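You operate a simulated robot arm through the tools that you are given. There is no shell and no other tool.

You run a simulated two-armed robot. Do the job below in one go: nothing can be reset, and whatever is moved stays where it is left.

TASK
Switch the gluing machine off, then wipe the glue smear off its roller.
Fine: use the yellow sponge and put it back; shut the cover and set the yellow dial to 0. What is to be rubbed or washed off counts as gone when no trace of it is left.

Only the result counts: the job must be done as asked and must still hold three seconds after the hand-in. Knocking over, shifting, dropping, spilling or breaking anything else fails it. Lids that push on must go on centred and level and be pressed home; caps that screw on are set level and turned clockwise until they are tight.

THE ROBOT
Two 7-joint arms with two-finger parallel grippers on one trunk that stands fixed in place. Base frame: the origin is at the foot of the trunk, x ahead of it, y to its left, z up. Lengths are in m, angles in rad, forces in N, time in s.
The left shoulder is at [0.071, 0.156, 1.38], the right one opposite. Payload 3.91 kg a hand.
The tool frame of a hand sits at the grasp point between the pads (the TCP): z along the fingers, y along the line on which they close. The tips reach 0.03 m beyond it. The gripper opens to 0.11 m. The fingers are 0.02 m wide and 0.01 m thick; the gripper's body (0.048 by 0.112 m) begins 0.055 m behind the TCP.
Orientation is that of the tool frame in the base frame, as [roll, pitch, yaw] about the fixed x, y, z axes, in that order (R = Rz(yaw) Ry(pitch) Rx(roll)). With the fingers straight down and closing along the base's y, the tool's x points along the base's -x, its y along +y and its z along -z.

THE INTERFACE
- The arms move only by the tool apply_moves. It takes "left_deltas", "right_deltas" or both (then of equal length, played together; a hand with none holds still); each is a list of rows, each an object of numbers (a shift or turn left out is 0, a gripper value left out holds the last): "ax", "ay", "az": the turn, a rotation vector about the tool's x, y, z in units of 90 degrees (1.0 is 90 degrees); "x", "y", "z": the shift along the tool's x, y, z in units of 200 mm (1.0 is 200 mm); "claw": the finger opening in m, from 0 to 0.11. In form: [{"ax": .., "ay": .., "az": .., "x": .., "y": .., "z": .., "claw": ..}, ...]. A call has 1 to 20 rows; each row is the pose to reach, as a shift and turn from the pose commanded when the call began, along the tool's axes at that moment. A call with a number of a shift or a turn outside -1 to 1 is refused whole. A row lasts 0.2 s, in which the tool goes at most 0.05 m and 0.15 rad; a call with a longer step from one row to the next is refused whole, and so is a gripper value outside its range. Where a pose cannot be reached the arm comes as near as it can. A force on the tool above 40 N (or 10 N above the force at the start of the call, whichever is more), or a blocked arm, ends the call early, and 0.2 s more pass. The fingers move at their own pace (about 0.108 m/s each) and stop on an object; they squeeze with about 32 N. The grip force told is the motor's: it shows also when the fingers shut on nothing. Time passes only in rows, and 0.2 s behind the last, so rows that repeat a pose let the fingers close. The reply holds the time, the measured pose of the TCP, the force on the tool along the base axes, the opening and the grip force, in the units named above and with some noise, with the torque about the TCP (base axes, N m) and any sound that the robot's microphone picked up.
- Cameras (640 x 400 px; columns grow to the right, rows downward): "scene" is now at [0.1421, -0.0083, 1.614]; the picture's right is [-0.09, -1.00, 0.00], its down [-0.50, 0.05, -0.86] and it looks along [0.86, -0.08, -0.51] (base axes); focal length 331 px, centre (320, 200). "left" rides on the left gripper at [0.072, -0.017, -0.103] in its tool frame; the picture's right is [0.23, 0.97, 0.00], its down [-0.76, 0.18, -0.62] and it looks along [-0.61, 0.14, 0.78] (tool axes); focal length 222 px, centre (320, 200). "right" rides on the right gripper at [0.072, 0.017, -0.103] in its tool frame; the picture's right is [-0.23, 0.97, 0.00], its down [-0.76, -0.18, -0.62] and it looks along [-0.61, -0.14, 0.78] (tool axes); focal length 222 px, centre (320, 200).
- get_image(camera): a new picture of that camera. It takes no simulated time.
- slide_trunk(by): slides the trunk up (or, below 0, down) by that many m; the arms and the scene camera ride with it, the base frame stays. It gives what a move gives, with no picture.
- aim_head(pan, tilt): turns the head with the scene camera to pan (to the left, within 1.501 rad either way) and tilt (down, from -0.506 to 1.204), counted from straight ahead of the robot. It gives what a move gives.
- measure_at(camera, pixels): for up to 12 pixels [column, row] of the newest picture of that camera ("zoom" is the newest enlarged one), the place [x, y, z] in the base frame of the surface seen there, good to about 0.002 m. It takes no simulated time.
- zoom(camera, box): a new picture of the part [left, top, right, bottom] of that camera's present view, enlarged. It takes no simulated time.
- hand_in(): hands the job in; it is judged then, once.

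Leave the grippers open and the arms clear of the work at the hand-in unless told otherwise.

The tools are called after ">>>" as name(argument=value, ...) on one line, values as JSON. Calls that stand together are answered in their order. apply_moves: Moves the arms, as the interface text tells. Its arguments: {"type":"object","properties":{"left_deltas":{"type":"array","items":{"type":"object","properties":{"ax":{"type":"number"},"ay":{"type":"number"},"az":{"type":"number"},"x":{"type":"number"},"y":{"type":"number"},"z":{"type":"number"},"claw":{"type":"number"}}}},"right_deltas":{"type":"array","items":{"type":"object","properties":{"ax":{"type":"number"},"ay":{"type":"number"},"az":{"type":"number"},"x":{"type":"number"},"y":{"type":"number"},"z":{"type":"number"},"claw":{"type":"number"}}}}},"required":[]} The other tools are called the same way: slide_trunk (by) slides the trunk up or down; aim_head (pan, tilt) turns the head that bears the scene camera; get_image (camera) takes a picture; measure_at (camera, pixels) gives the place of the surface under pixels of a picture; zoom (camera, box) takes an enlarged picture of a part of a camera's view; hand_in () hands the job in.

At the start:

```text
time: 0.0
left_tcp_pos: [0.6013, 0.2191, 1.3592]
left_orientation: [3.141, 0.0, -3.14]
left_contact_force: [0.0, -0.3, 0.1]
left_ft_torque: [0.0, -0.02, 0.0]
left_width: 0.1101
left_gripper_force: 0.1
right_tcp_pos: [0.6034, -0.2143, 1.3612]
right_orientation: [3.141, 0.001, 3.141]
right_contact_force: [0.2, -0.8, -1.0]
right_ft_torque: [-0.01, 0.0, -0.01]
right_width: 0.1101
right_gripper_force: 0.1
trunk travel left (down, up): [-0.825, 0.115]
head pan, tilt: [-0.094, 0.531]
```

scene: 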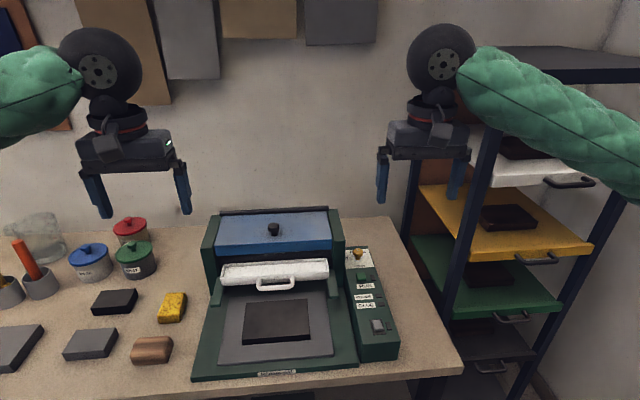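
right: 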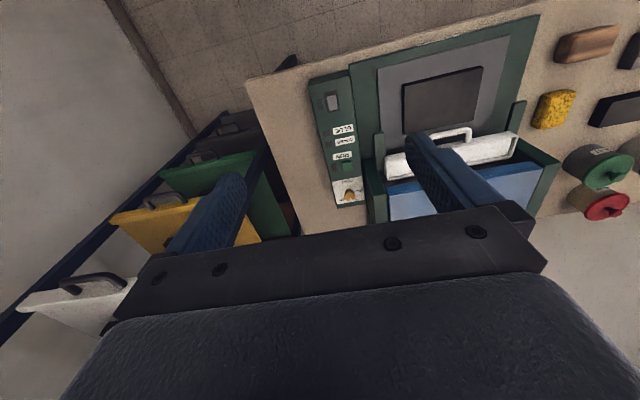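
left: 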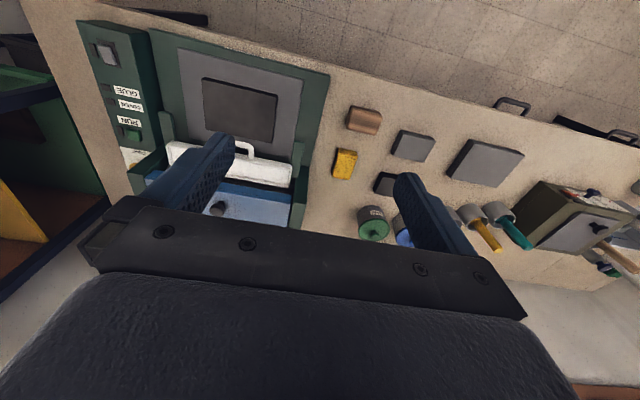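

I see the gluing machine at the centre of the bench, a control panel on its right, and the yellow sponge at about (172, 307). I'll enlarge the machine, its panel and the sponge area first.

>>> zoom(camera="scene", box=[330, 230, 410, 370])

>>> zoom(camera="scene", box=[190, 195, 410, 385])

>>> zoom(camera="scene", box=[0, 200, 220, 400])

```text
2.86 times, centred on (370, 300) of scene
```

zoom: 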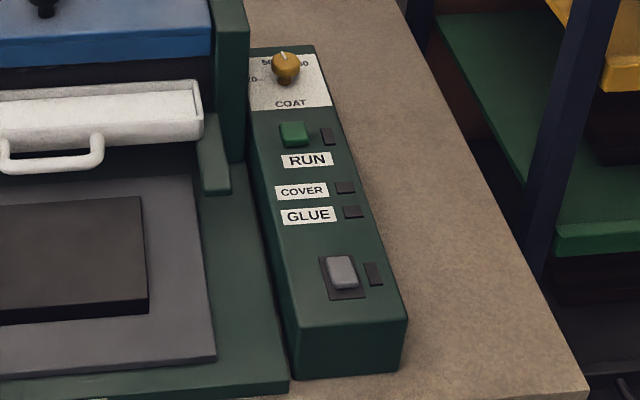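

```text
2.11 times, centred on (300, 290) of scene
```

zoom: 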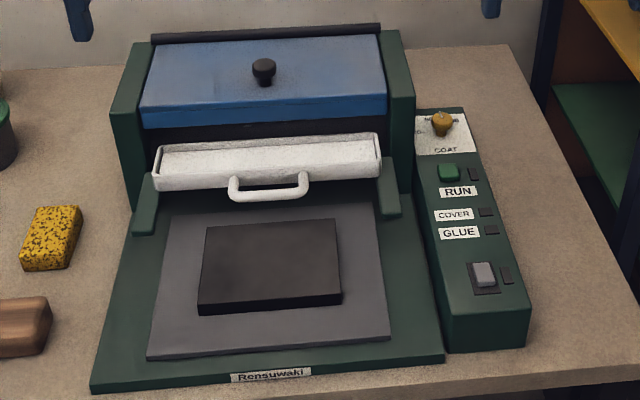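

```text
2.00 times, centred on (110, 300) of scene
```

zoom: 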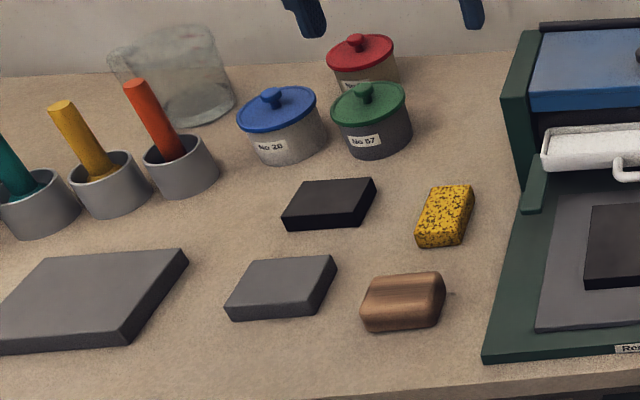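

The panel has a yellow COAT dial at the back, a green RUN button, COVER and GLUE lamps and a grey rocker near the front. I want a closer look at the rocker, dial, cover and roller zone.

>>> zoom(camera="scene", box=[340, 240, 384, 268])

>>> zoom(camera="scene", box=[355, 300, 403, 330])

>>> zoom(camera="scene", box=[200, 200, 350, 300])

>>> zoom(camera="right", box=[300, 40, 560, 230])

>>> zoom(camera="left", box=[70, 10, 340, 230])

```text
14.29 times, centred on (362, 254) of scene
```

zoom: 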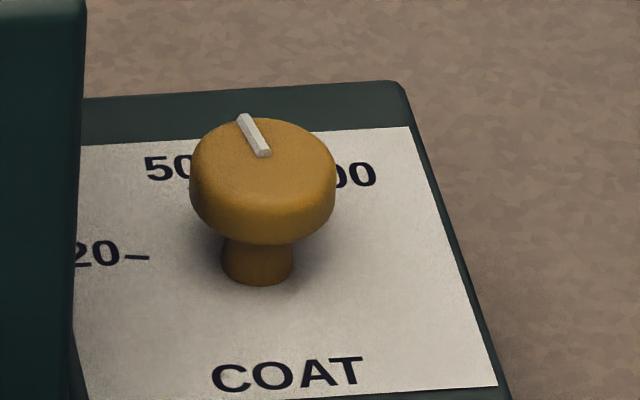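

```text
13.33 times, centred on (379, 315) of scene
```

zoom: 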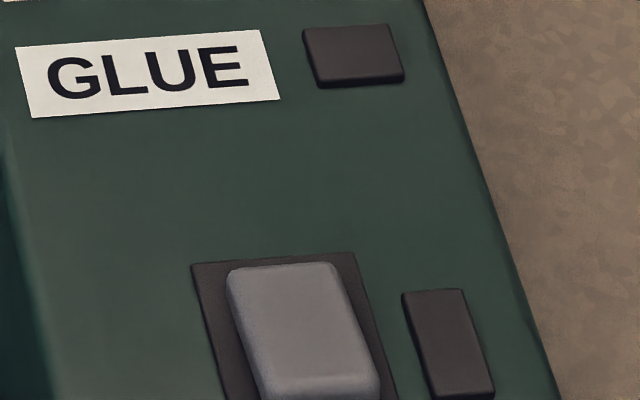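

```text
4.00 times, centred on (275, 250) of scene
```

zoom: 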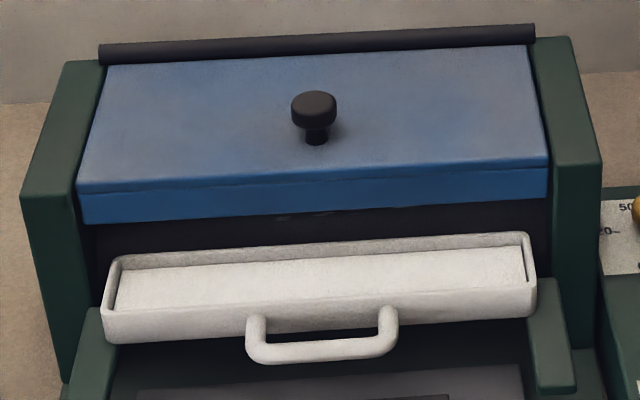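

```text
2.11 times, centred on (430, 135) of right
```

zoom: 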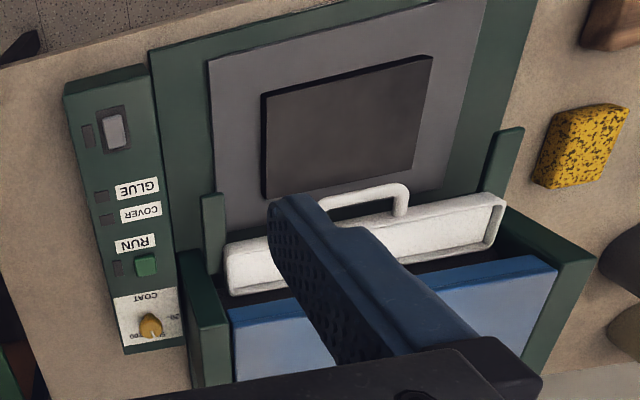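

```text
1.82 times, centred on (205, 120) of left
```

zoom: 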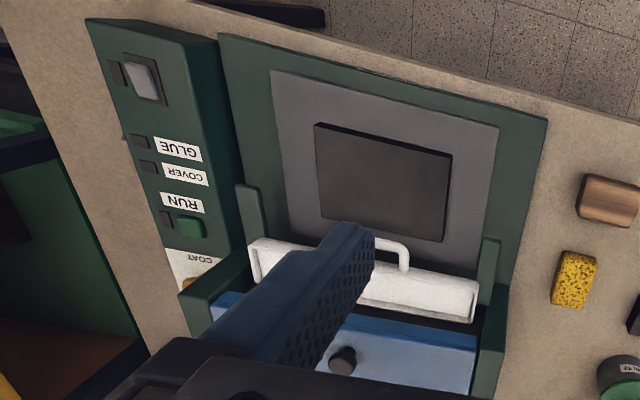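

I'll enlarge the rocker and measure key points in the scene picture: panel, rocker, dial, cover knob, tray and sponge.

>>> zoom(camera="scene", box=[360, 310, 400, 340])

>>> measure_at(camera="scene", pixels=[[377, 326], [358, 253], [273, 228], [240, 225], [320, 225], [210, 268], [340, 262], [275, 270], [277, 290], [172, 307], [375, 355], [430, 350]])

>>> zoom(camera="left", box=[85, 35, 145, 75])

>>> zoom(camera="right", box=[310, 80, 370, 120])

>>> zoom(camera="right", box=[320, 170, 380, 210])

```text
13.33 times, centred on (380, 325) of scene
```

zoom: 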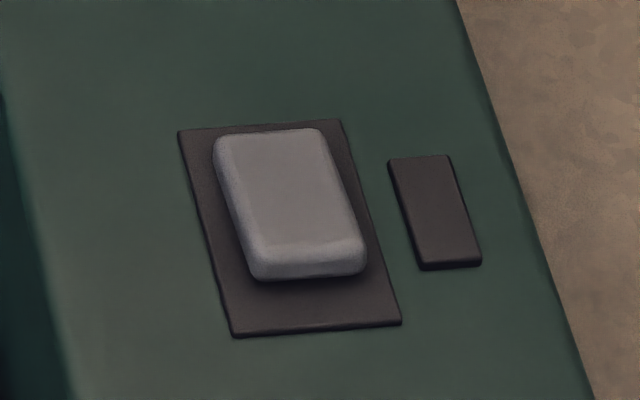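

```text
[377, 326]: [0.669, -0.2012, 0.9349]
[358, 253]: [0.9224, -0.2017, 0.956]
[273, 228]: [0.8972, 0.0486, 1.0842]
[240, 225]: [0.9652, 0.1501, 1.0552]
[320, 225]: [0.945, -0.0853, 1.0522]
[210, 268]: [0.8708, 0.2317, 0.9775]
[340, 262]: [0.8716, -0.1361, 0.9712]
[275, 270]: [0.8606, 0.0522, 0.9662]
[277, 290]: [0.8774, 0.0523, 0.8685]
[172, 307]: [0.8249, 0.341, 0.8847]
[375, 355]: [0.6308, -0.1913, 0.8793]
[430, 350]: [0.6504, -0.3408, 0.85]
```

```text
10.00 times, centred on (115, 55) of left
```

zoom: 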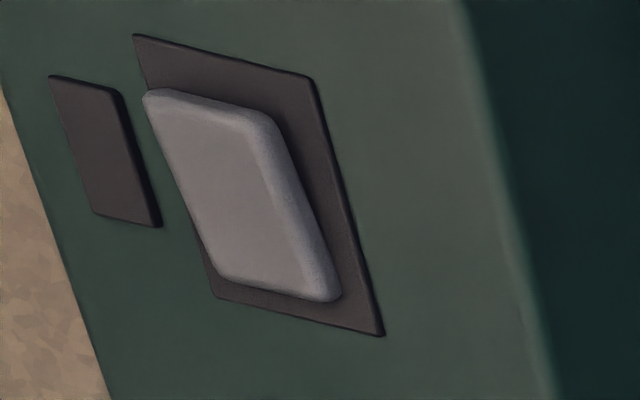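

```text
10.00 times, centred on (340, 100) of right
```

zoom: 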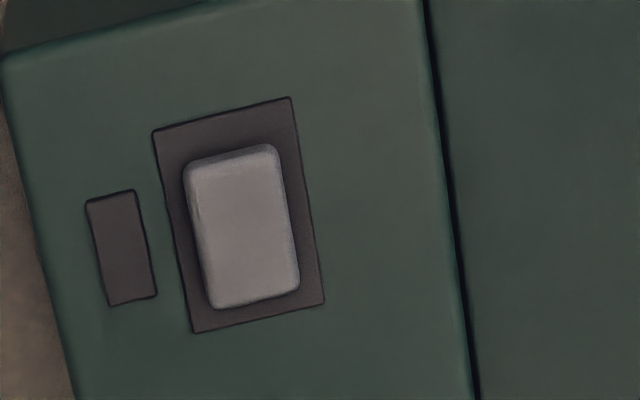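

```text
10.00 times, centred on (350, 190) of right
```

zoom: 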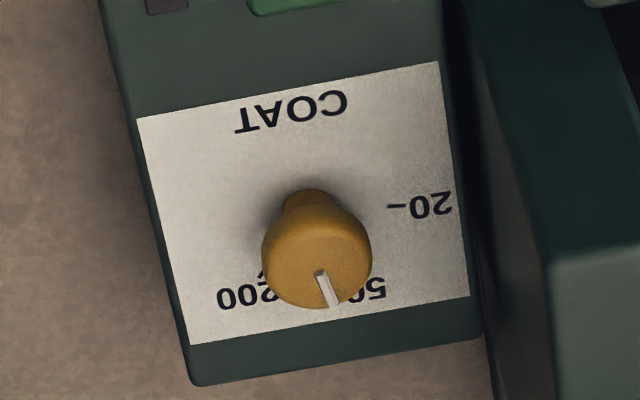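

The rocker sits with its near end up and its lamp looks dark. I'll pass one still row to read the forces and hear whether the machine is running before touching anything.

>>> apply_moves(right_deltas=[{"claw": 0.11}, {"claw": 0.11}])

>>> aim_head(pan=-0.15, tilt=0.65)

>>> get_image(camera="scene")

```text
time: 0.6
left_tcp_pos: [0.6026, 0.2196, 1.3597]
left_orientation: [3.141, 0.0, -3.139]
left_contact_force: [-0.1, 0.0, -0.1]
left_ft_torque: [-0.03, 0.0, -0.01]
left_width: 0.1101
left_gripper_force: 0.0
right_tcp_pos: [0.6025, -0.2137, 1.3612]
right_orientation: [-3.141, 0.001, -3.141]
right_contact_force: [0.9, 0.8, 0.8]
right_ft_torque: [-0.01, 0.0, -0.02]
right_width: 0.1099
right_gripper_force: 0.1
trunk travel left (down, up): [-0.825, 0.115]
head pan, tilt: [-0.094, 0.531]
```

```text
time: 1.3
left_tcp_pos: [0.6019, 0.2182, 1.3597]
left_orientation: [3.141, 0.0, -3.14]
left_contact_force: [1.0, 0.6, 0.8]
left_ft_torque: [0.01, 0.0, -0.01]
left_width: 0.1101
left_gripper_force: 0.0
right_tcp_pos: [0.6037, -0.2143, 1.3608]
right_orientation: [3.141, 0.0, 3.14]
right_contact_force: [0.3, -0.6, -0.5]
right_ft_torque: [-0.01, 0.02, 0.01]
right_width: 0.1102
right_gripper_force: 0.1
trunk travel left (down, up): [-0.825, 0.115]
head pan, tilt: [-0.15, 0.649]
```

```text
taken
```

scene: 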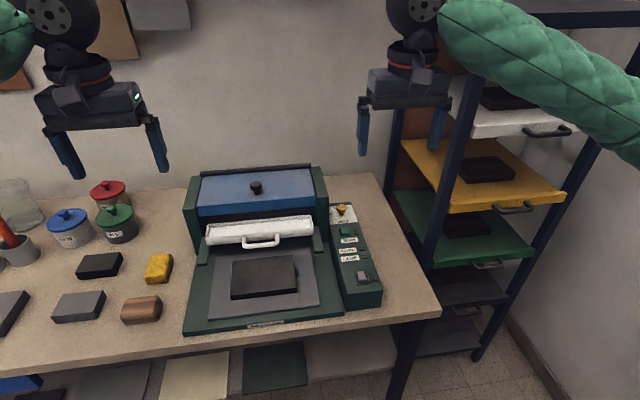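

No sound and no lamps lit so far. I'll carry the right hand forward, high above the panel, so its camera can look down on the dial and rocker.

>>> apply_moves(right_deltas=[{"x": -0.2}, {"x": -0.4}, {"x": -0.6}, {"x": -0.8}, {"x": -1.0}, {"x": -1.0}])

>>> get_image(camera="right")

```text
time: 2.7
left_tcp_pos: [0.6014, 0.2193, 1.3599]
left_orientation: [-3.14, -0.002, -3.14]
left_contact_force: [0.1, 0.5, 0.8]
left_ft_torque: [0.0, -0.03, -0.04]
left_width: 0.1102
left_gripper_force: 0.0
right_tcp_pos: [0.8038, -0.2145, 1.3613]
right_orientation: [3.141, 0.0, 3.141]
right_contact_force: [-0.5, -0.6, -0.5]
right_ft_torque: [0.01, 0.0, 0.0]
right_width: 0.1101
right_gripper_force: 0.1
trunk travel left (down, up): [-0.825, 0.115]
head pan, tilt: [-0.15, 0.649]
```

```text
taken
```

right: 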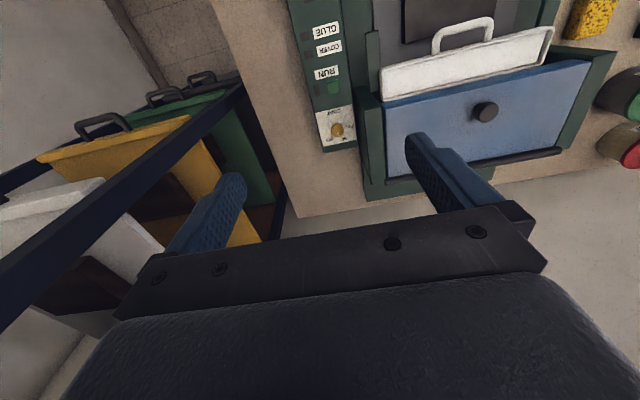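

From here the dial is at about (337, 130). I'll enlarge the dial and the lamp row to read the scale.

>>> zoom(camera="right", box=[310, 105, 360, 150])

>>> zoom(camera="right", box=[285, 0, 385, 110])

>>> zoom(camera="right", box=[350, 0, 620, 200])

```text
8.89 times, centred on (335, 128) of right
```

zoom: 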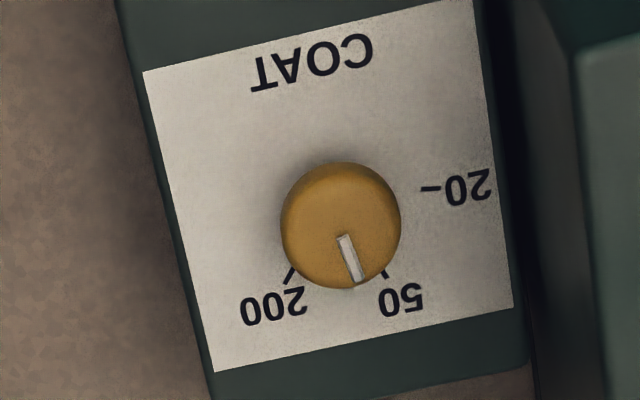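

```text
3.64 times, centred on (335, 55) of right
```

zoom: 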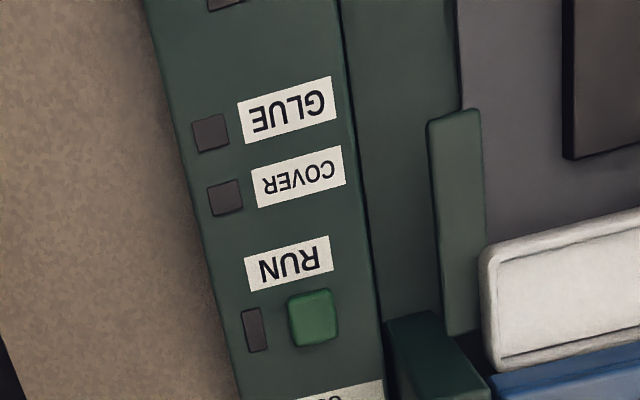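

```text
2.00 times, centred on (485, 100) of right
```

zoom: 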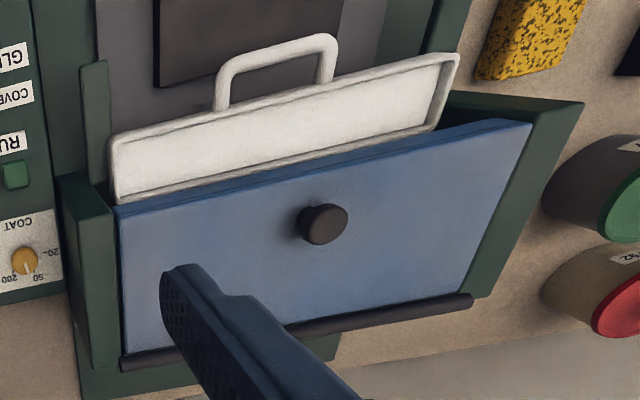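

The scale shows 20 at left, 50 upper left and 200 upper right; a 0 may be hidden behind the knob. I'll move the right hand further forward to look straight down on the dial.

>>> apply_moves(right_deltas=[{"x": -0.2, "z": 0.1}, {"x": -0.4, "z": 0.2}, {"x": -0.6, "z": 0.3}, {"x": -0.7, "z": 0.4}, {"x": -0.7, "z": 0.5}, {"x": -0.7, "z": 0.5}])

>>> get_image(camera="right")

```text
time: 4.1
left_tcp_pos: [0.6029, 0.2202, 1.359]
left_orientation: [-3.14, -0.001, -3.139]
left_contact_force: [0.1, 0.2, -0.7]
left_ft_torque: [0.0, 0.0, 0.02]
left_width: 0.1098
left_gripper_force: 0.0
right_tcp_pos: [0.9442, -0.2119, 1.2606]
right_orientation: [3.141, -0.001, -3.141]
right_contact_force: [0.4, 0.2, 0.4]
right_ft_torque: [-0.03, -0.01, 0.0]
right_width: 0.1099
right_gripper_force: 0.1
trunk travel left (down, up): [-0.825, 0.115]
head pan, tilt: [-0.15, 0.649]
```

```text
taken
```

right: 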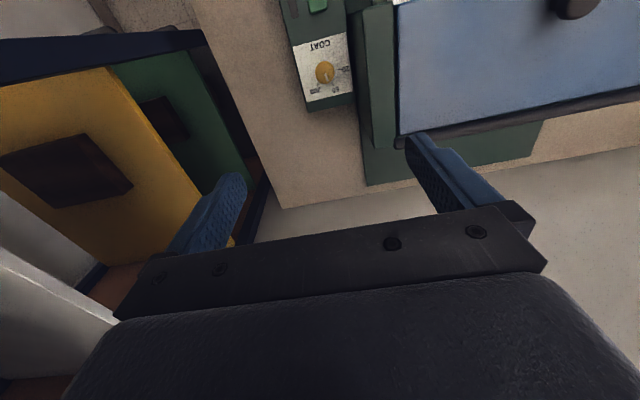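

The dial now shows at about (325, 73), seen almost from above. I'll enlarge it.

>>> zoom(camera="right", box=[288, 30, 362, 110])

>>> measure_at(camera="right", pixels=[[325, 73], [305, 60], [345, 88], [318, 5], [297, 50], [350, 50], [350, 97], [304, 108], [378, 60]])

```text
5.00 times, centred on (325, 70) of right
```

zoom: 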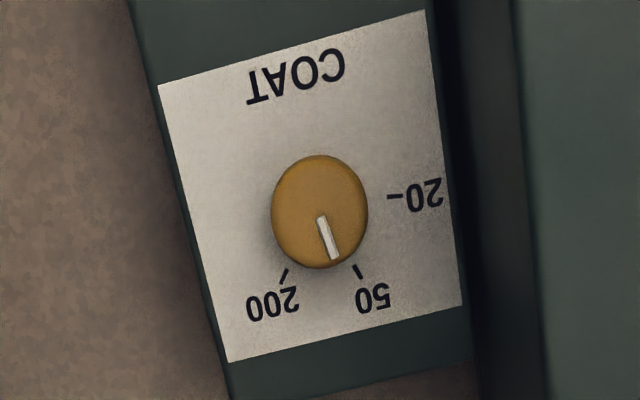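

```text
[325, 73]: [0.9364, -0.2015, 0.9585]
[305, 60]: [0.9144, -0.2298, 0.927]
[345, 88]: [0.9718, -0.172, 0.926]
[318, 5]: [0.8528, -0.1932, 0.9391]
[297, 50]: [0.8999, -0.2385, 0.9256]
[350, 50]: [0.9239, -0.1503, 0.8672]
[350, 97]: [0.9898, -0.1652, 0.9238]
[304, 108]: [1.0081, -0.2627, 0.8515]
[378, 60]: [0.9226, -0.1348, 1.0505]
```

The plate corners and tick marks are clear here. I'll measure the corners and ticks in the zoomed picture to work out the dial's centre and the angles of its marks.

>>> measure_at(camera="zoom", pixels=[[162, 92], [418, 16], [456, 300], [233, 356], [395, 196], [357, 270], [284, 275], [320, 165], [275, 215], [365, 210], [320, 263], [322, 222]])

>>> zoom(camera="right", box=[308, 52, 342, 92])

```text
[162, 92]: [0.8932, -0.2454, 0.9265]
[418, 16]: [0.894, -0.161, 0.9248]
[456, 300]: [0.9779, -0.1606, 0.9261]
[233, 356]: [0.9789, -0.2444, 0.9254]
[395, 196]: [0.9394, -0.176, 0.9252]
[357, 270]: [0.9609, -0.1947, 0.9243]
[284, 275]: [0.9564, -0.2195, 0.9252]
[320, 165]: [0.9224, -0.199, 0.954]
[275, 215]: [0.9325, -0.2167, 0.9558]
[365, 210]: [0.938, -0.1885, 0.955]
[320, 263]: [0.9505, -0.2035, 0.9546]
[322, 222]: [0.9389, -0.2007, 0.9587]
```

```text
10.00 times, centred on (325, 72) of right
```

zoom: 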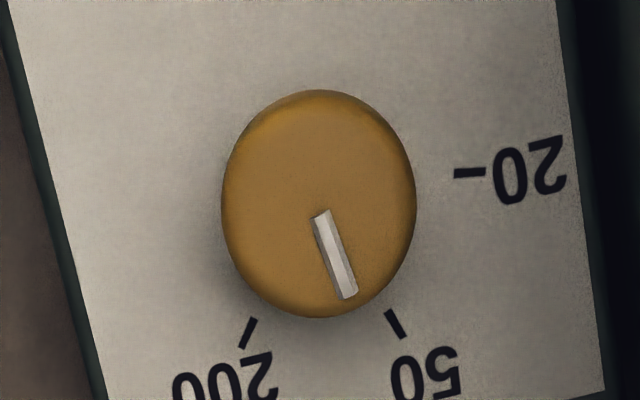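

The marks are evenly spaced by 60 degrees: 20 at about 80 degrees left of straight ahead, 50 at 20 degrees, 200 at 40 degrees right. The pointer stands just right of 50. So 0 should lie a step below 20, and I'll verify this by finding the stop. Now I'll enlarge the rocker from the scene camera and measure it.

>>> zoom(camera="scene", box=[346, 264, 382, 288])

>>> measure_at(camera="zoom", pixels=[[320, 200], [100, 200], [540, 200], [320, 100], [320, 300]])

```text
16.00 times, centred on (364, 276) of scene
```

zoom: 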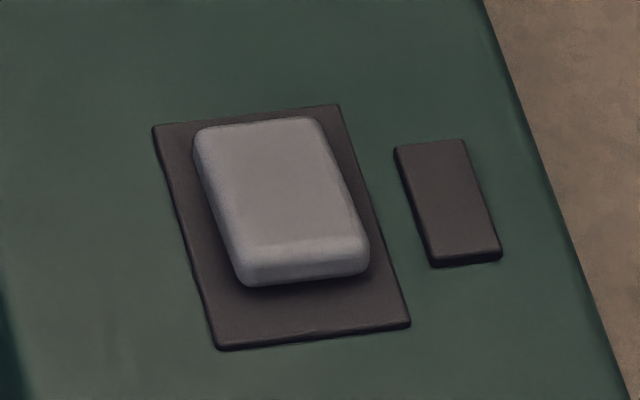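

```text
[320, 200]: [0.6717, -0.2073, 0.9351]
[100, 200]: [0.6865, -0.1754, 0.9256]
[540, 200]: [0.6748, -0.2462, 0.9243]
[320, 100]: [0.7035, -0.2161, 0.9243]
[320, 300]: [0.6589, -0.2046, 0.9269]
```

>>> measure_at(camera="zoom", pixels=[[205, 130], [315, 127], [255, 250], [355, 242], [245, 278], [360, 268], [160, 132], [335, 110], [220, 342], [405, 322], [260, 190], [300, 240]])

```text
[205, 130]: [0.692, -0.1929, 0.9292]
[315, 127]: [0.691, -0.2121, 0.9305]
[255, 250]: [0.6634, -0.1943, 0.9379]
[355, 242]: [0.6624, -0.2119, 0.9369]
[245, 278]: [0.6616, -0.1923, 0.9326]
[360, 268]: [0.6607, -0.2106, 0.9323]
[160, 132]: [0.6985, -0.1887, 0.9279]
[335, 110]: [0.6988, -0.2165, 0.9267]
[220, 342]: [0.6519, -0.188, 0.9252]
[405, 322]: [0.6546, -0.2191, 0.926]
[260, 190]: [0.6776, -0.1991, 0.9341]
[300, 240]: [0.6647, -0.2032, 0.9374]
```

The rocker spans x 0.661–0.692, y −0.212 to −0.193; its near end is up (z 0.938) and its far end is pressed (z 0.930). I'll bring the right hand back above its near half with the fingers shut.

>>> apply_moves(right_deltas=[{"x": 0.2, "claw": 0.0}, {"x": 0.4, "claw": 0.0}, {"x": 0.6, "claw": 0.0}, {"x": 0.8, "claw": 0.0}, {"x": 1.0, "claw": 0.0}, {"x": 1.0, "claw": 0.0}])

>>> apply_moves(right_deltas=[{"x": 0.2, "y": 0.048, "z": 0.2}, {"x": 0.405, "y": 0.048, "z": 0.3}, {"x": 0.405, "y": 0.048, "z": 0.5}, {"x": 0.405, "y": 0.048, "z": 0.7}, {"x": 0.405, "y": 0.048, "z": 0.9}, {"x": 0.405, "y": 0.048, "z": 1.0}, {"x": 0.405, "y": 0.048, "z": 1.0}])

>>> get_image(camera="right")

>>> get_image(camera="scene")

```text
time: 5.5
left_tcp_pos: [0.603, 0.22, 1.3574]
left_orientation: [3.141, -0.001, -3.141]
left_contact_force: [0.8, -0.5, -0.2]
left_ft_torque: [-0.02, 0.01, -0.01]
left_width: 0.1099
left_gripper_force: 0.0
right_tcp_pos: [0.7438, -0.212, 1.2615]
right_orientation: [-3.142, -0.001, -3.141]
right_contact_force: [0.0, 0.5, 0.0]
right_ft_torque: [0.02, -0.01, 0.04]
right_width: 0.0001
right_gripper_force: 31.5
trunk travel left (down, up): [-0.825, 0.115]
head pan, tilt: [-0.15, 0.649]
```

```text
refused: row 1 steps farther than a row can; nothing moved
```

```text
taken
```

right: 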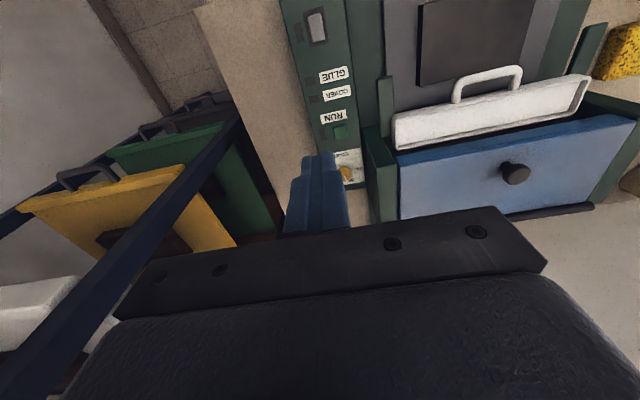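

```text
taken
```

scene: 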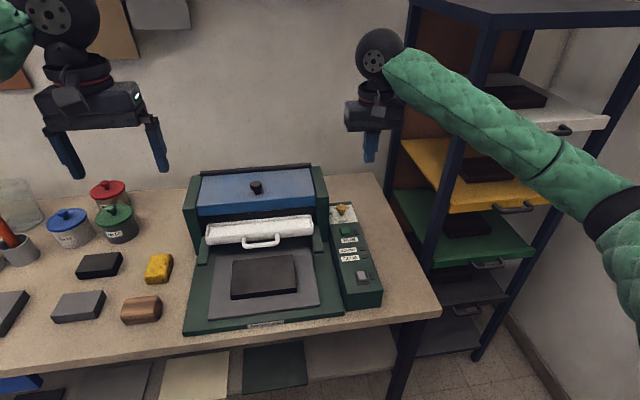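

The second move was refused for one long step; the hand is at (0.744, −0.212, 1.262). I'll redo it in smaller steps.

>>> apply_moves(right_deltas=[{"x": 0.15, "y": 0.02, "z": 0.15}, {"x": 0.3, "y": 0.048, "z": 0.3}, {"x": 0.4, "y": 0.048, "z": 0.5}, {"x": 0.4, "y": 0.048, "z": 0.7}, {"x": 0.4, "y": 0.048, "z": 0.9}, {"x": 0.4, "y": 0.048, "z": 1.0}, {"x": 0.4, "y": 0.048, "z": 1.0}])

>>> get_image(camera="right")

>>> get_image(camera="scene")

```text
time: 7.1
left_tcp_pos: [0.6019, 0.2183, 1.3585]
left_orientation: [-3.141, 0.0, -3.137]
left_contact_force: [0.7, 0.3, 0.1]
left_ft_torque: [-0.01, 0.03, 0.0]
left_width: 0.1102
left_gripper_force: 0.0
right_tcp_pos: [0.6633, -0.2042, 1.0619]
right_orientation: [-3.141, 0.0, -3.141]
right_contact_force: [-0.5, 0.4, 0.8]
right_ft_torque: [-0.01, 0.02, 0.0]
right_width: 0.0
right_gripper_force: 32.5
trunk travel left (down, up): [-0.825, 0.115]
head pan, tilt: [-0.15, 0.649]
```

```text
taken
```

right: 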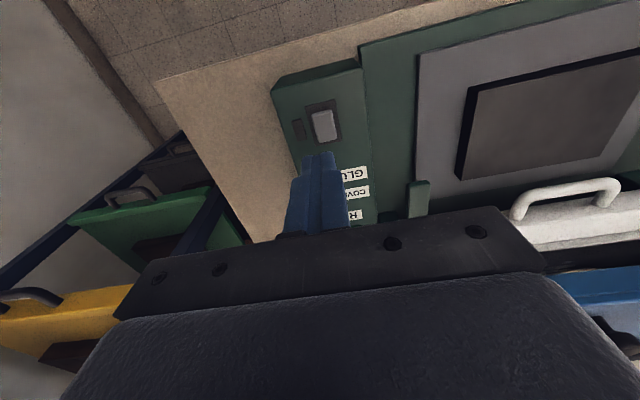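

```text
taken
```

scene: 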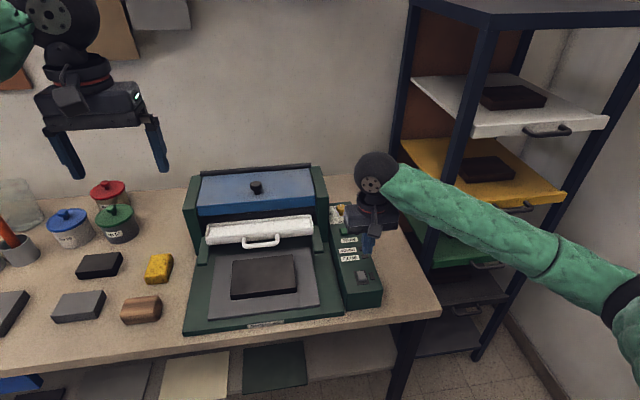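

The fingers are shut above the rocker's near half at (0.663, −0.204). I'll lower to just above it, then press down slowly on the raised near end.

>>> apply_moves(right_deltas=[{"z": 0.2}, {"z": 0.4}, {"z": 0.44}, {"z": 0.46}, {"z": 0.48}, {"z": 0.5}, {"z": 0.51}, {"z": 0.52}, {"z": 0.52}])

>>> zoom(camera="right", box=[270, 80, 400, 240])

>>> zoom(camera="scene", box=[320, 195, 400, 310])

```text
time: 8.8
left_tcp_pos: [0.6001, 0.22, 1.3606]
left_orientation: [3.141, 0.001, -3.141]
left_contact_force: [0.8, -1.0, -0.1]
left_ft_torque: [0.0, 0.02, 0.0]
left_width: 0.1099
left_gripper_force: 0.0
right_tcp_pos: [0.6629, -0.2046, 0.9641]
right_orientation: [3.141, 0.006, -3.14]
right_contact_force: [-18.0, -4.1, 31.4]
right_ft_torque: [-0.18, 0.26, 0.05]
right_width: 0.0001
right_gripper_force: 32.4
trunk travel left (down, up): [-0.825, 0.115]
head pan, tilt: [-0.15, 0.649]
stopped in row 8 (right hand): the force on the tool passed its limit at 44 N (the readings are from after the stop); the commanded pose is now the measured one
```

```text
2.50 times, centred on (335, 160) of right
```

zoom: 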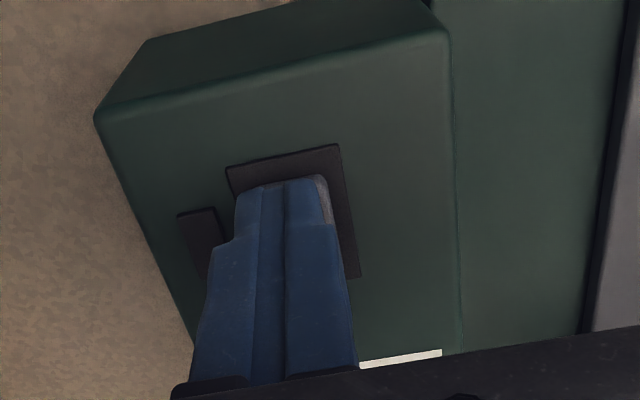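

```text
3.48 times, centred on (360, 252) of scene
```

zoom: 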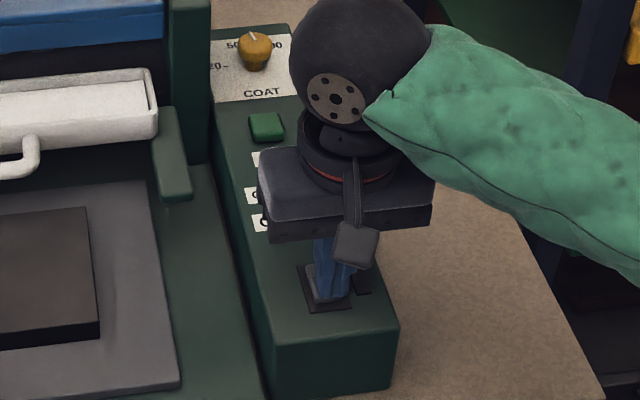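

It stopped at 44 N with the tip about 4 mm below where the near end was. I'll lift off and look at the rocker and lamps.

>>> apply_moves(right_deltas=[{"z": -0.05}, {"z": -0.2}, {"z": -0.4}, {"x": 0.2, "z": -0.5}, {"x": 0.4, "z": -0.5}, {"x": 0.5, "z": -0.5}, {"x": 0.5, "z": -0.5}])

>>> zoom(camera="right", box=[230, 60, 430, 260])

>>> zoom(camera="scene", box=[320, 195, 400, 310])

```text
time: 10.4
left_tcp_pos: [0.6019, 0.2191, 1.3591]
left_orientation: [3.141, 0.0, -3.141]
left_contact_force: [0.1, 0.4, 0.8]
left_ft_torque: [-0.01, 0.01, -0.01]
left_width: 0.1102
left_gripper_force: 0.0
right_tcp_pos: [0.5633, -0.2036, 1.0626]
right_orientation: [3.141, 0.004, 3.141]
right_contact_force: [-0.1, 0.5, -0.2]
right_ft_torque: [0.05, -0.02, -0.01]
right_width: 0.0001
right_gripper_force: 32.2
trunk travel left (down, up): [-0.825, 0.115]
head pan, tilt: [-0.15, 0.649]
```

```text
2.00 times, centred on (330, 160) of right
```

zoom: 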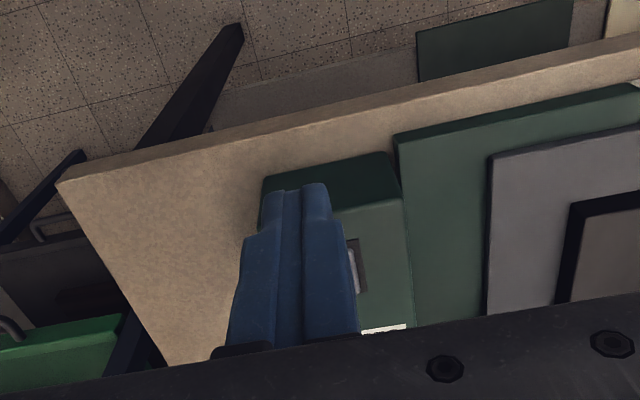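

```text
3.48 times, centred on (360, 252) of scene
```

zoom: 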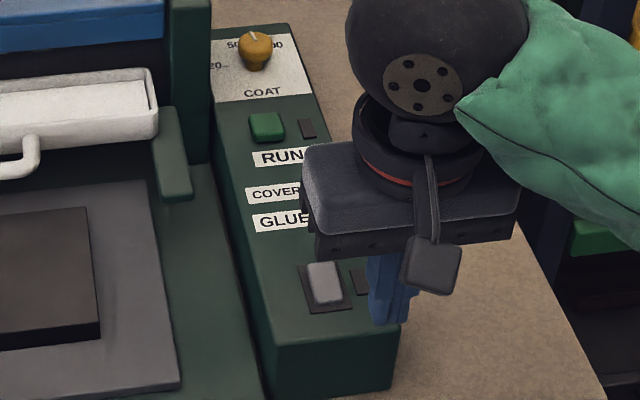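

The hand still hides part of the panel. I'll shift it right, out of the line of sight, and look again.

>>> apply_moves(right_deltas=[{"y": -0.2}, {"y": -0.4}, {"y": -0.6}, {"y": -0.8}, {"y": -0.8}])

>>> zoom(camera="scene", box=[346, 264, 382, 288])

>>> zoom(camera="scene", box=[320, 195, 400, 310])

```text
time: 11.6
left_tcp_pos: [0.6026, 0.2207, 1.3585]
left_orientation: [-3.14, -0.002, -3.141]
left_contact_force: [0.6, -0.4, -0.2]
left_ft_torque: [0.01, -0.01, 0.01]
left_width: 0.11
left_gripper_force: 0.0
right_tcp_pos: [0.5641, -0.3656, 1.061]
right_orientation: [-3.141, 0.004, -3.139]
right_contact_force: [-0.2, 0.3, -0.4]
right_ft_torque: [0.0, 0.0, 0.01]
right_width: 0.0
right_gripper_force: 32.1
trunk travel left (down, up): [-0.825, 0.115]
head pan, tilt: [-0.15, 0.649]
```

```text
16.00 times, centred on (364, 276) of scene
```

zoom: 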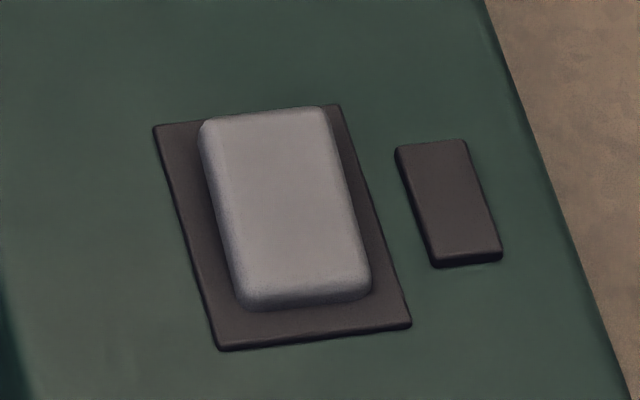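

```text
3.48 times, centred on (360, 252) of scene
```

zoom: 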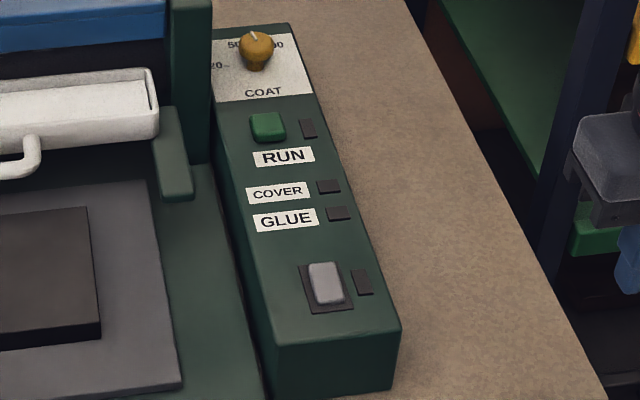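

The rocker flipped: its far end is now up and its near end is down. No lamp lit in either position, so I'll verify later with the COVER lamp once the cover is open. Next, I'll measure the cover, knob, hinge and tray.

>>> zoom(camera="scene", box=[170, 155, 345, 265])

>>> measure_at(camera="zoom", pixels=[[310, 115], [314, 140], [120, 70], [105, 180], [515, 50], [520, 160], [310, 35], [310, 180], [310, 205], [310, 235], [300, 265], [325, 325]])

```text
3.64 times, centred on (258, 210) of scene
```

zoom: 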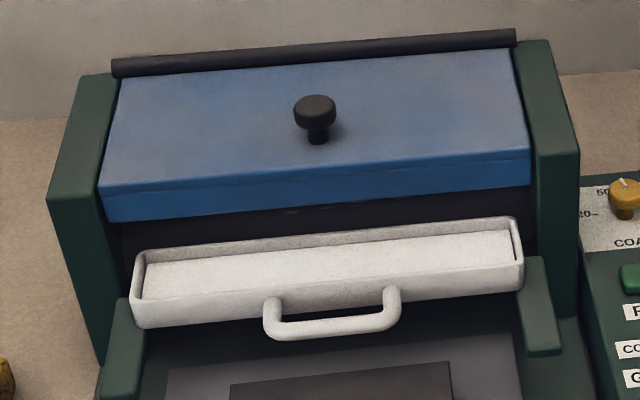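

```text
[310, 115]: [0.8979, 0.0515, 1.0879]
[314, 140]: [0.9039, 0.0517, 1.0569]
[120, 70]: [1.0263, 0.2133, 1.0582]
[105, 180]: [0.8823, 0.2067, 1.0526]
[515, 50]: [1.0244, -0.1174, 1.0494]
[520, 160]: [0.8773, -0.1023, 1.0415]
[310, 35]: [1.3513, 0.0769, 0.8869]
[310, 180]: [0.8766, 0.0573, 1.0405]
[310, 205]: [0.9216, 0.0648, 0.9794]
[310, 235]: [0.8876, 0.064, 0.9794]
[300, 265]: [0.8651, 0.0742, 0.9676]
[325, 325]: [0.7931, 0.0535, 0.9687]
```

The cover's front edge is at x≈0.877, z≈1.045, its hinge bar near x≈1.03, and the black knob at (0.898, 0.0515, 1.088). I'll raise the right hand and bring it over the cover for a closer look.

>>> apply_moves(right_deltas=[{"z": -0.2, "claw": 0.06}, {"z": -0.4}, {"z": -0.6}, {"z": -0.8}, {"z": -1.0}, {"z": -1.0, "y": 0.2}, {"z": -1.0, "y": 0.4}, {"z": -1.0, "y": 0.6}, {"z": -1.0, "y": 0.8}, {"z": -1.0, "y": 1.0}, {"z": -1.0, "y": 1.0}])

>>> apply_moves(right_deltas=[{"x": -0.2, "y": 0.1}, {"x": -0.4, "y": 0.2}, {"x": -0.6, "y": 0.3}, {"x": -0.8, "y": 0.4}, {"x": -1.0, "y": 0.5}, {"x": -1.0, "y": 0.7}, {"x": -1.0, "y": 0.9}, {"x": -1.0, "y": 1.0}, {"x": -1.0, "y": 1.0}])

>>> get_image(camera="right")

```text
time: 14.0
left_tcp_pos: [0.6016, 0.2183, 1.3596]
left_orientation: [-3.14, 0.0, -3.141]
left_contact_force: [0.3, 0.4, 0.5]
left_ft_torque: [0.0, 0.02, -0.02]
left_width: 0.1099
left_gripper_force: 0.1
right_tcp_pos: [0.5618, -0.1669, 1.2589]
right_orientation: [3.138, 0.002, -3.139]
right_contact_force: [0.4, 0.9, -0.1]
right_ft_torque: [-0.01, 0.0, -0.03]
right_width: 0.0601
right_gripper_force: 0.1
trunk travel left (down, up): [-0.825, 0.115]
head pan, tilt: [-0.15, 0.649]
```

```text
time: 16.0
left_tcp_pos: [0.6025, 0.2194, 1.3605]
left_orientation: [3.141, -0.001, -3.14]
left_contact_force: [0.3, -0.2, 0.9]
left_ft_torque: [0.01, 0.03, -0.03]
left_width: 0.1102
left_gripper_force: 0.1
right_tcp_pos: [0.7616, 0.0367, 1.2611]
right_orientation: [3.14, 0.003, -3.138]
right_contact_force: [0.2, -0.8, 0.4]
right_ft_torque: [0.0, 0.01, 0.03]
right_width: 0.06
right_gripper_force: 0.1
trunk travel left (down, up): [-0.825, 0.115]
head pan, tilt: [-0.15, 0.649]
```

```text
taken
```

right: 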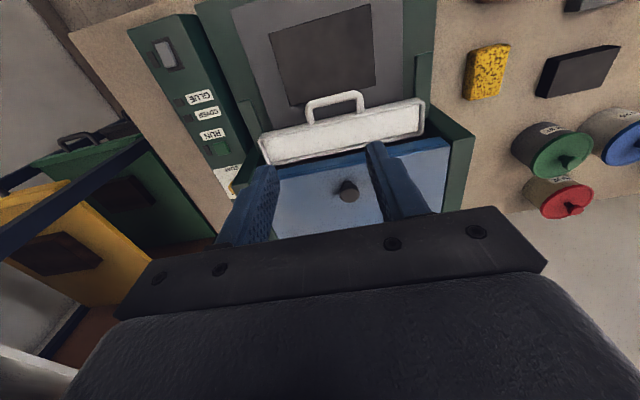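

I'll measure the hinge bar and cover sides again in the scene zoom, and check the tray content in the right view.

>>> zoom(camera="right", box=[250, 80, 480, 240])

>>> zoom(camera="scene", box=[180, 155, 240, 215])

>>> measure_at(camera="zoom", pixels=[[250, 90], [240, 105], [400, 85], [150, 110], [120, 200], [250, 130], [225, 280], [100, 290], [200, 330]])

```text
2.50 times, centred on (365, 160) of right
```

zoom: 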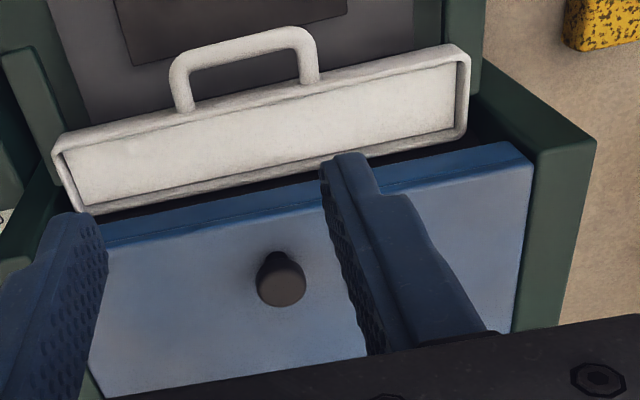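

```text
6.67 times, centred on (210, 185) of scene
```

zoom: 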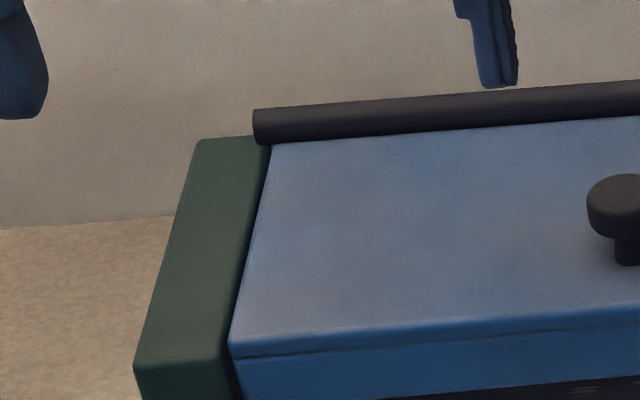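

```text
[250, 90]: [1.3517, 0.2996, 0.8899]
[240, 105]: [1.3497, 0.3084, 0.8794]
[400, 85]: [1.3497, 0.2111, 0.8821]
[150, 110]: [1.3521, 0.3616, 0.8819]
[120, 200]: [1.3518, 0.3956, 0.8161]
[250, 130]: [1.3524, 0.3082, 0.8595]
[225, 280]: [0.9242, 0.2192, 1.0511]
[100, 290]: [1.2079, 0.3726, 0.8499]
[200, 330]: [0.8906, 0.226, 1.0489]
```

>>> measure_at(camera="zoom", pixels=[[300, 115], [300, 125], [300, 135], [300, 155], [400, 115], [400, 220], [400, 310], [245, 350], [300, 380], [215, 160], [260, 340], [600, 230]])

```text
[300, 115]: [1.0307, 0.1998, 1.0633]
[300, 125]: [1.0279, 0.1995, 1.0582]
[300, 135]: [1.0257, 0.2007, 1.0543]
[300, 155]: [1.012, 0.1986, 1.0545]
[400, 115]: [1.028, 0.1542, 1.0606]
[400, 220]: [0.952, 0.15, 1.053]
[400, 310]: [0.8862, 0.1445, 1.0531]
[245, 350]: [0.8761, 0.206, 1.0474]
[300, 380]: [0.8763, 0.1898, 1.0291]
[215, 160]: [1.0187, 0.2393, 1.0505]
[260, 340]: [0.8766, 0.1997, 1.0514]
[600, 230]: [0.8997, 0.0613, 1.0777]
```

The hinge bar lies near (1.033, 1.055). I'll pin down the knob's centre with the right camera.

>>> zoom(camera="right", box=[325, 165, 375, 215])

>>> measure_at(camera="zoom", pixels=[[320, 200], [270, 150], [300, 230], [350, 240], [250, 220], [370, 180], [310, 270], [300, 180], [200, 300], [250, 60]])

```text
8.00 times, centred on (350, 190) of right
```

zoom: 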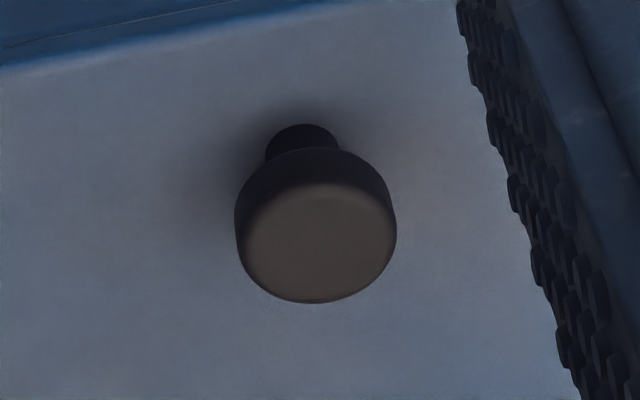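

```text
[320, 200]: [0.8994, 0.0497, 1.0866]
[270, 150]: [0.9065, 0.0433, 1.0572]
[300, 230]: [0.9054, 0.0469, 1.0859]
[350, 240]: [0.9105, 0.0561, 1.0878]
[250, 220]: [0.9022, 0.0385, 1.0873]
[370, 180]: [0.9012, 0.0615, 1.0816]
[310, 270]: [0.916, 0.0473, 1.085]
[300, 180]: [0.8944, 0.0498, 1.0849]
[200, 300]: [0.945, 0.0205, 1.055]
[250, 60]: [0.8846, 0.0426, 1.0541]
```

The knob cap is centred at (0.909, 0.050), 26 mm across, top at z 1.087. I'll bring the right hand over it with the fingers open 60 mm and lower it to straddle the cap.

>>> apply_moves(right_deltas=[{"x": -0.2, "y": 0.03}, {"x": -0.4, "y": 0.067}, {"x": -0.6, "y": 0.067}, {"x": -0.737, "y": 0.067}, {"x": -0.737, "y": 0.067, "z": 0.2}, {"x": -0.737, "y": 0.067, "z": 0.4}, {"x": -0.737, "y": 0.067, "z": 0.6}, {"x": -0.737, "y": 0.067, "z": 0.75}, {"x": -0.737, "y": 0.067, "z": 0.85}, {"x": -0.737, "y": 0.067, "z": 0.85}])

>>> get_image(camera="right")

>>> zoom(camera="scene", box=[180, 130, 340, 250])

```text
time: 18.2
left_tcp_pos: [0.6022, 0.22, 1.358]
left_orientation: [-3.141, 0.0, -3.139]
left_contact_force: [1.0, -0.5, 0.4]
left_ft_torque: [-0.03, 0.0, 0.0]
left_width: 0.1099
left_gripper_force: 0.1
right_tcp_pos: [0.9104, 0.0487, 1.0914]
right_orientation: [3.14, 0.004, -3.14]
right_contact_force: [0.1, 0.5, -0.6]
right_ft_torque: [0.0, 0.02, -0.03]
right_width: 0.06
right_gripper_force: 0.1
trunk travel left (down, up): [-0.825, 0.115]
head pan, tilt: [-0.15, 0.649]
```

```text
taken
```

right: 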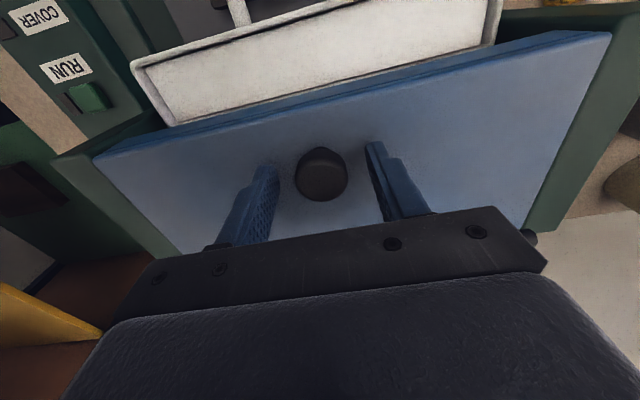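

```text
3.33 times, centred on (260, 190) of scene
```

zoom: 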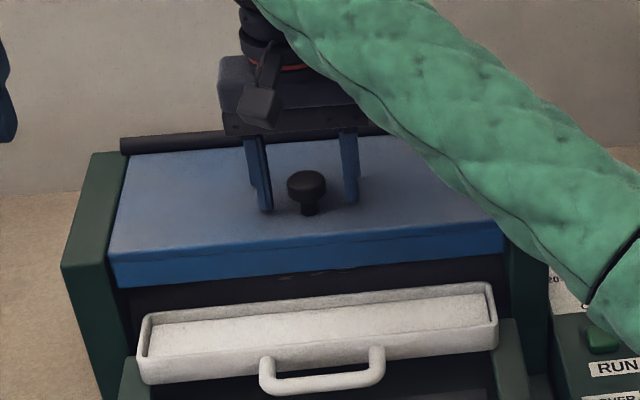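

The fingers straddle the knob (cap at about (321, 175) in the right view). I'll close on it.

>>> apply_moves(right_deltas=[{"claw": 0.02}, {"claw": 0.015}, {"claw": 0.015}])

>>> get_image(camera="right")

```text
time: 19.0
left_tcp_pos: [0.6034, 0.2214, 1.3599]
left_orientation: [-3.14, 0.001, -3.138]
left_contact_force: [0.9, -0.6, -0.5]
left_ft_torque: [0.0, 0.0, -0.01]
left_width: 0.1097
left_gripper_force: 0.1
right_tcp_pos: [0.9105, 0.0493, 1.0919]
right_orientation: [3.141, 0.003, -3.141]
right_contact_force: [-0.6, 6.4, -1.1]
right_ft_torque: [0.15, 0.04, 0.02]
right_width: 0.0312
right_gripper_force: 44.8
trunk travel left (down, up): [-0.825, 0.115]
head pan, tilt: [-0.15, 0.649]
```

```text
taken
```

right: 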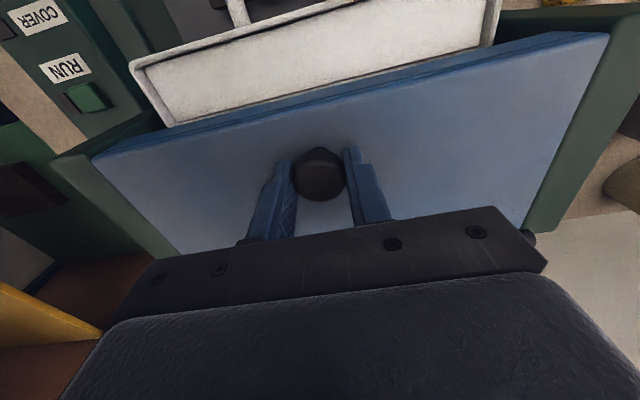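

The knob is gripped (width 31 mm). I'll start lifting the cover along its hinge arc, first by 15 degrees, watching the force.

>>> apply_moves(right_deltas=[{"x": -0.013, "z": -0.054}, {"x": -0.031, "z": -0.106}, {"x": -0.0535, "z": -0.156}, {"x": -0.0535, "z": -0.156}])

>>> get_image(camera="scene")

>>> get_image(camera="right")

```text
time: 20.0
left_tcp_pos: [0.6023, 0.221, 1.3588]
left_orientation: [-3.142, 0.001, -3.141]
left_contact_force: [-0.6, 0.2, -0.7]
left_ft_torque: [-0.01, -0.01, -0.03]
left_width: 0.1102
left_gripper_force: 0.1
right_tcp_pos: [0.9199, 0.0506, 1.1235]
right_orientation: [3.141, 0.001, -3.139]
right_contact_force: [-10.5, 7.5, -9.5]
right_ft_torque: [0.13, 1.41, -0.02]
right_width: 0.0312
right_gripper_force: 45.3
trunk travel left (down, up): [-0.825, 0.115]
head pan, tilt: [-0.15, 0.649]
```

```text
taken
```

scene: 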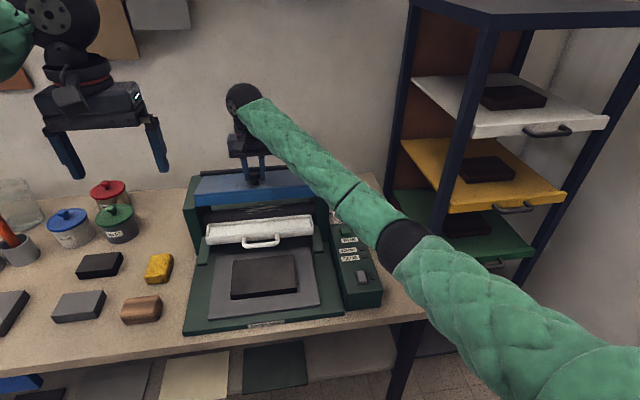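

```text
taken
```

right: 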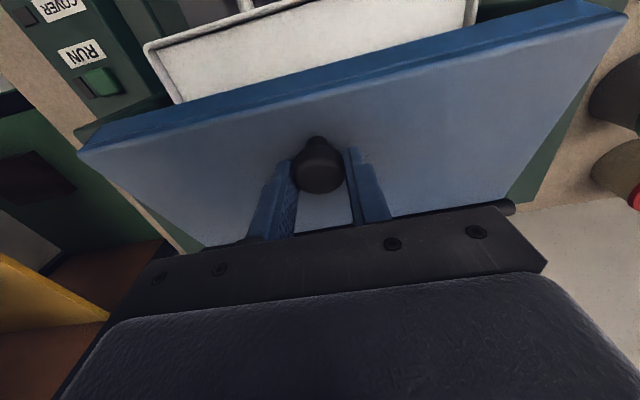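

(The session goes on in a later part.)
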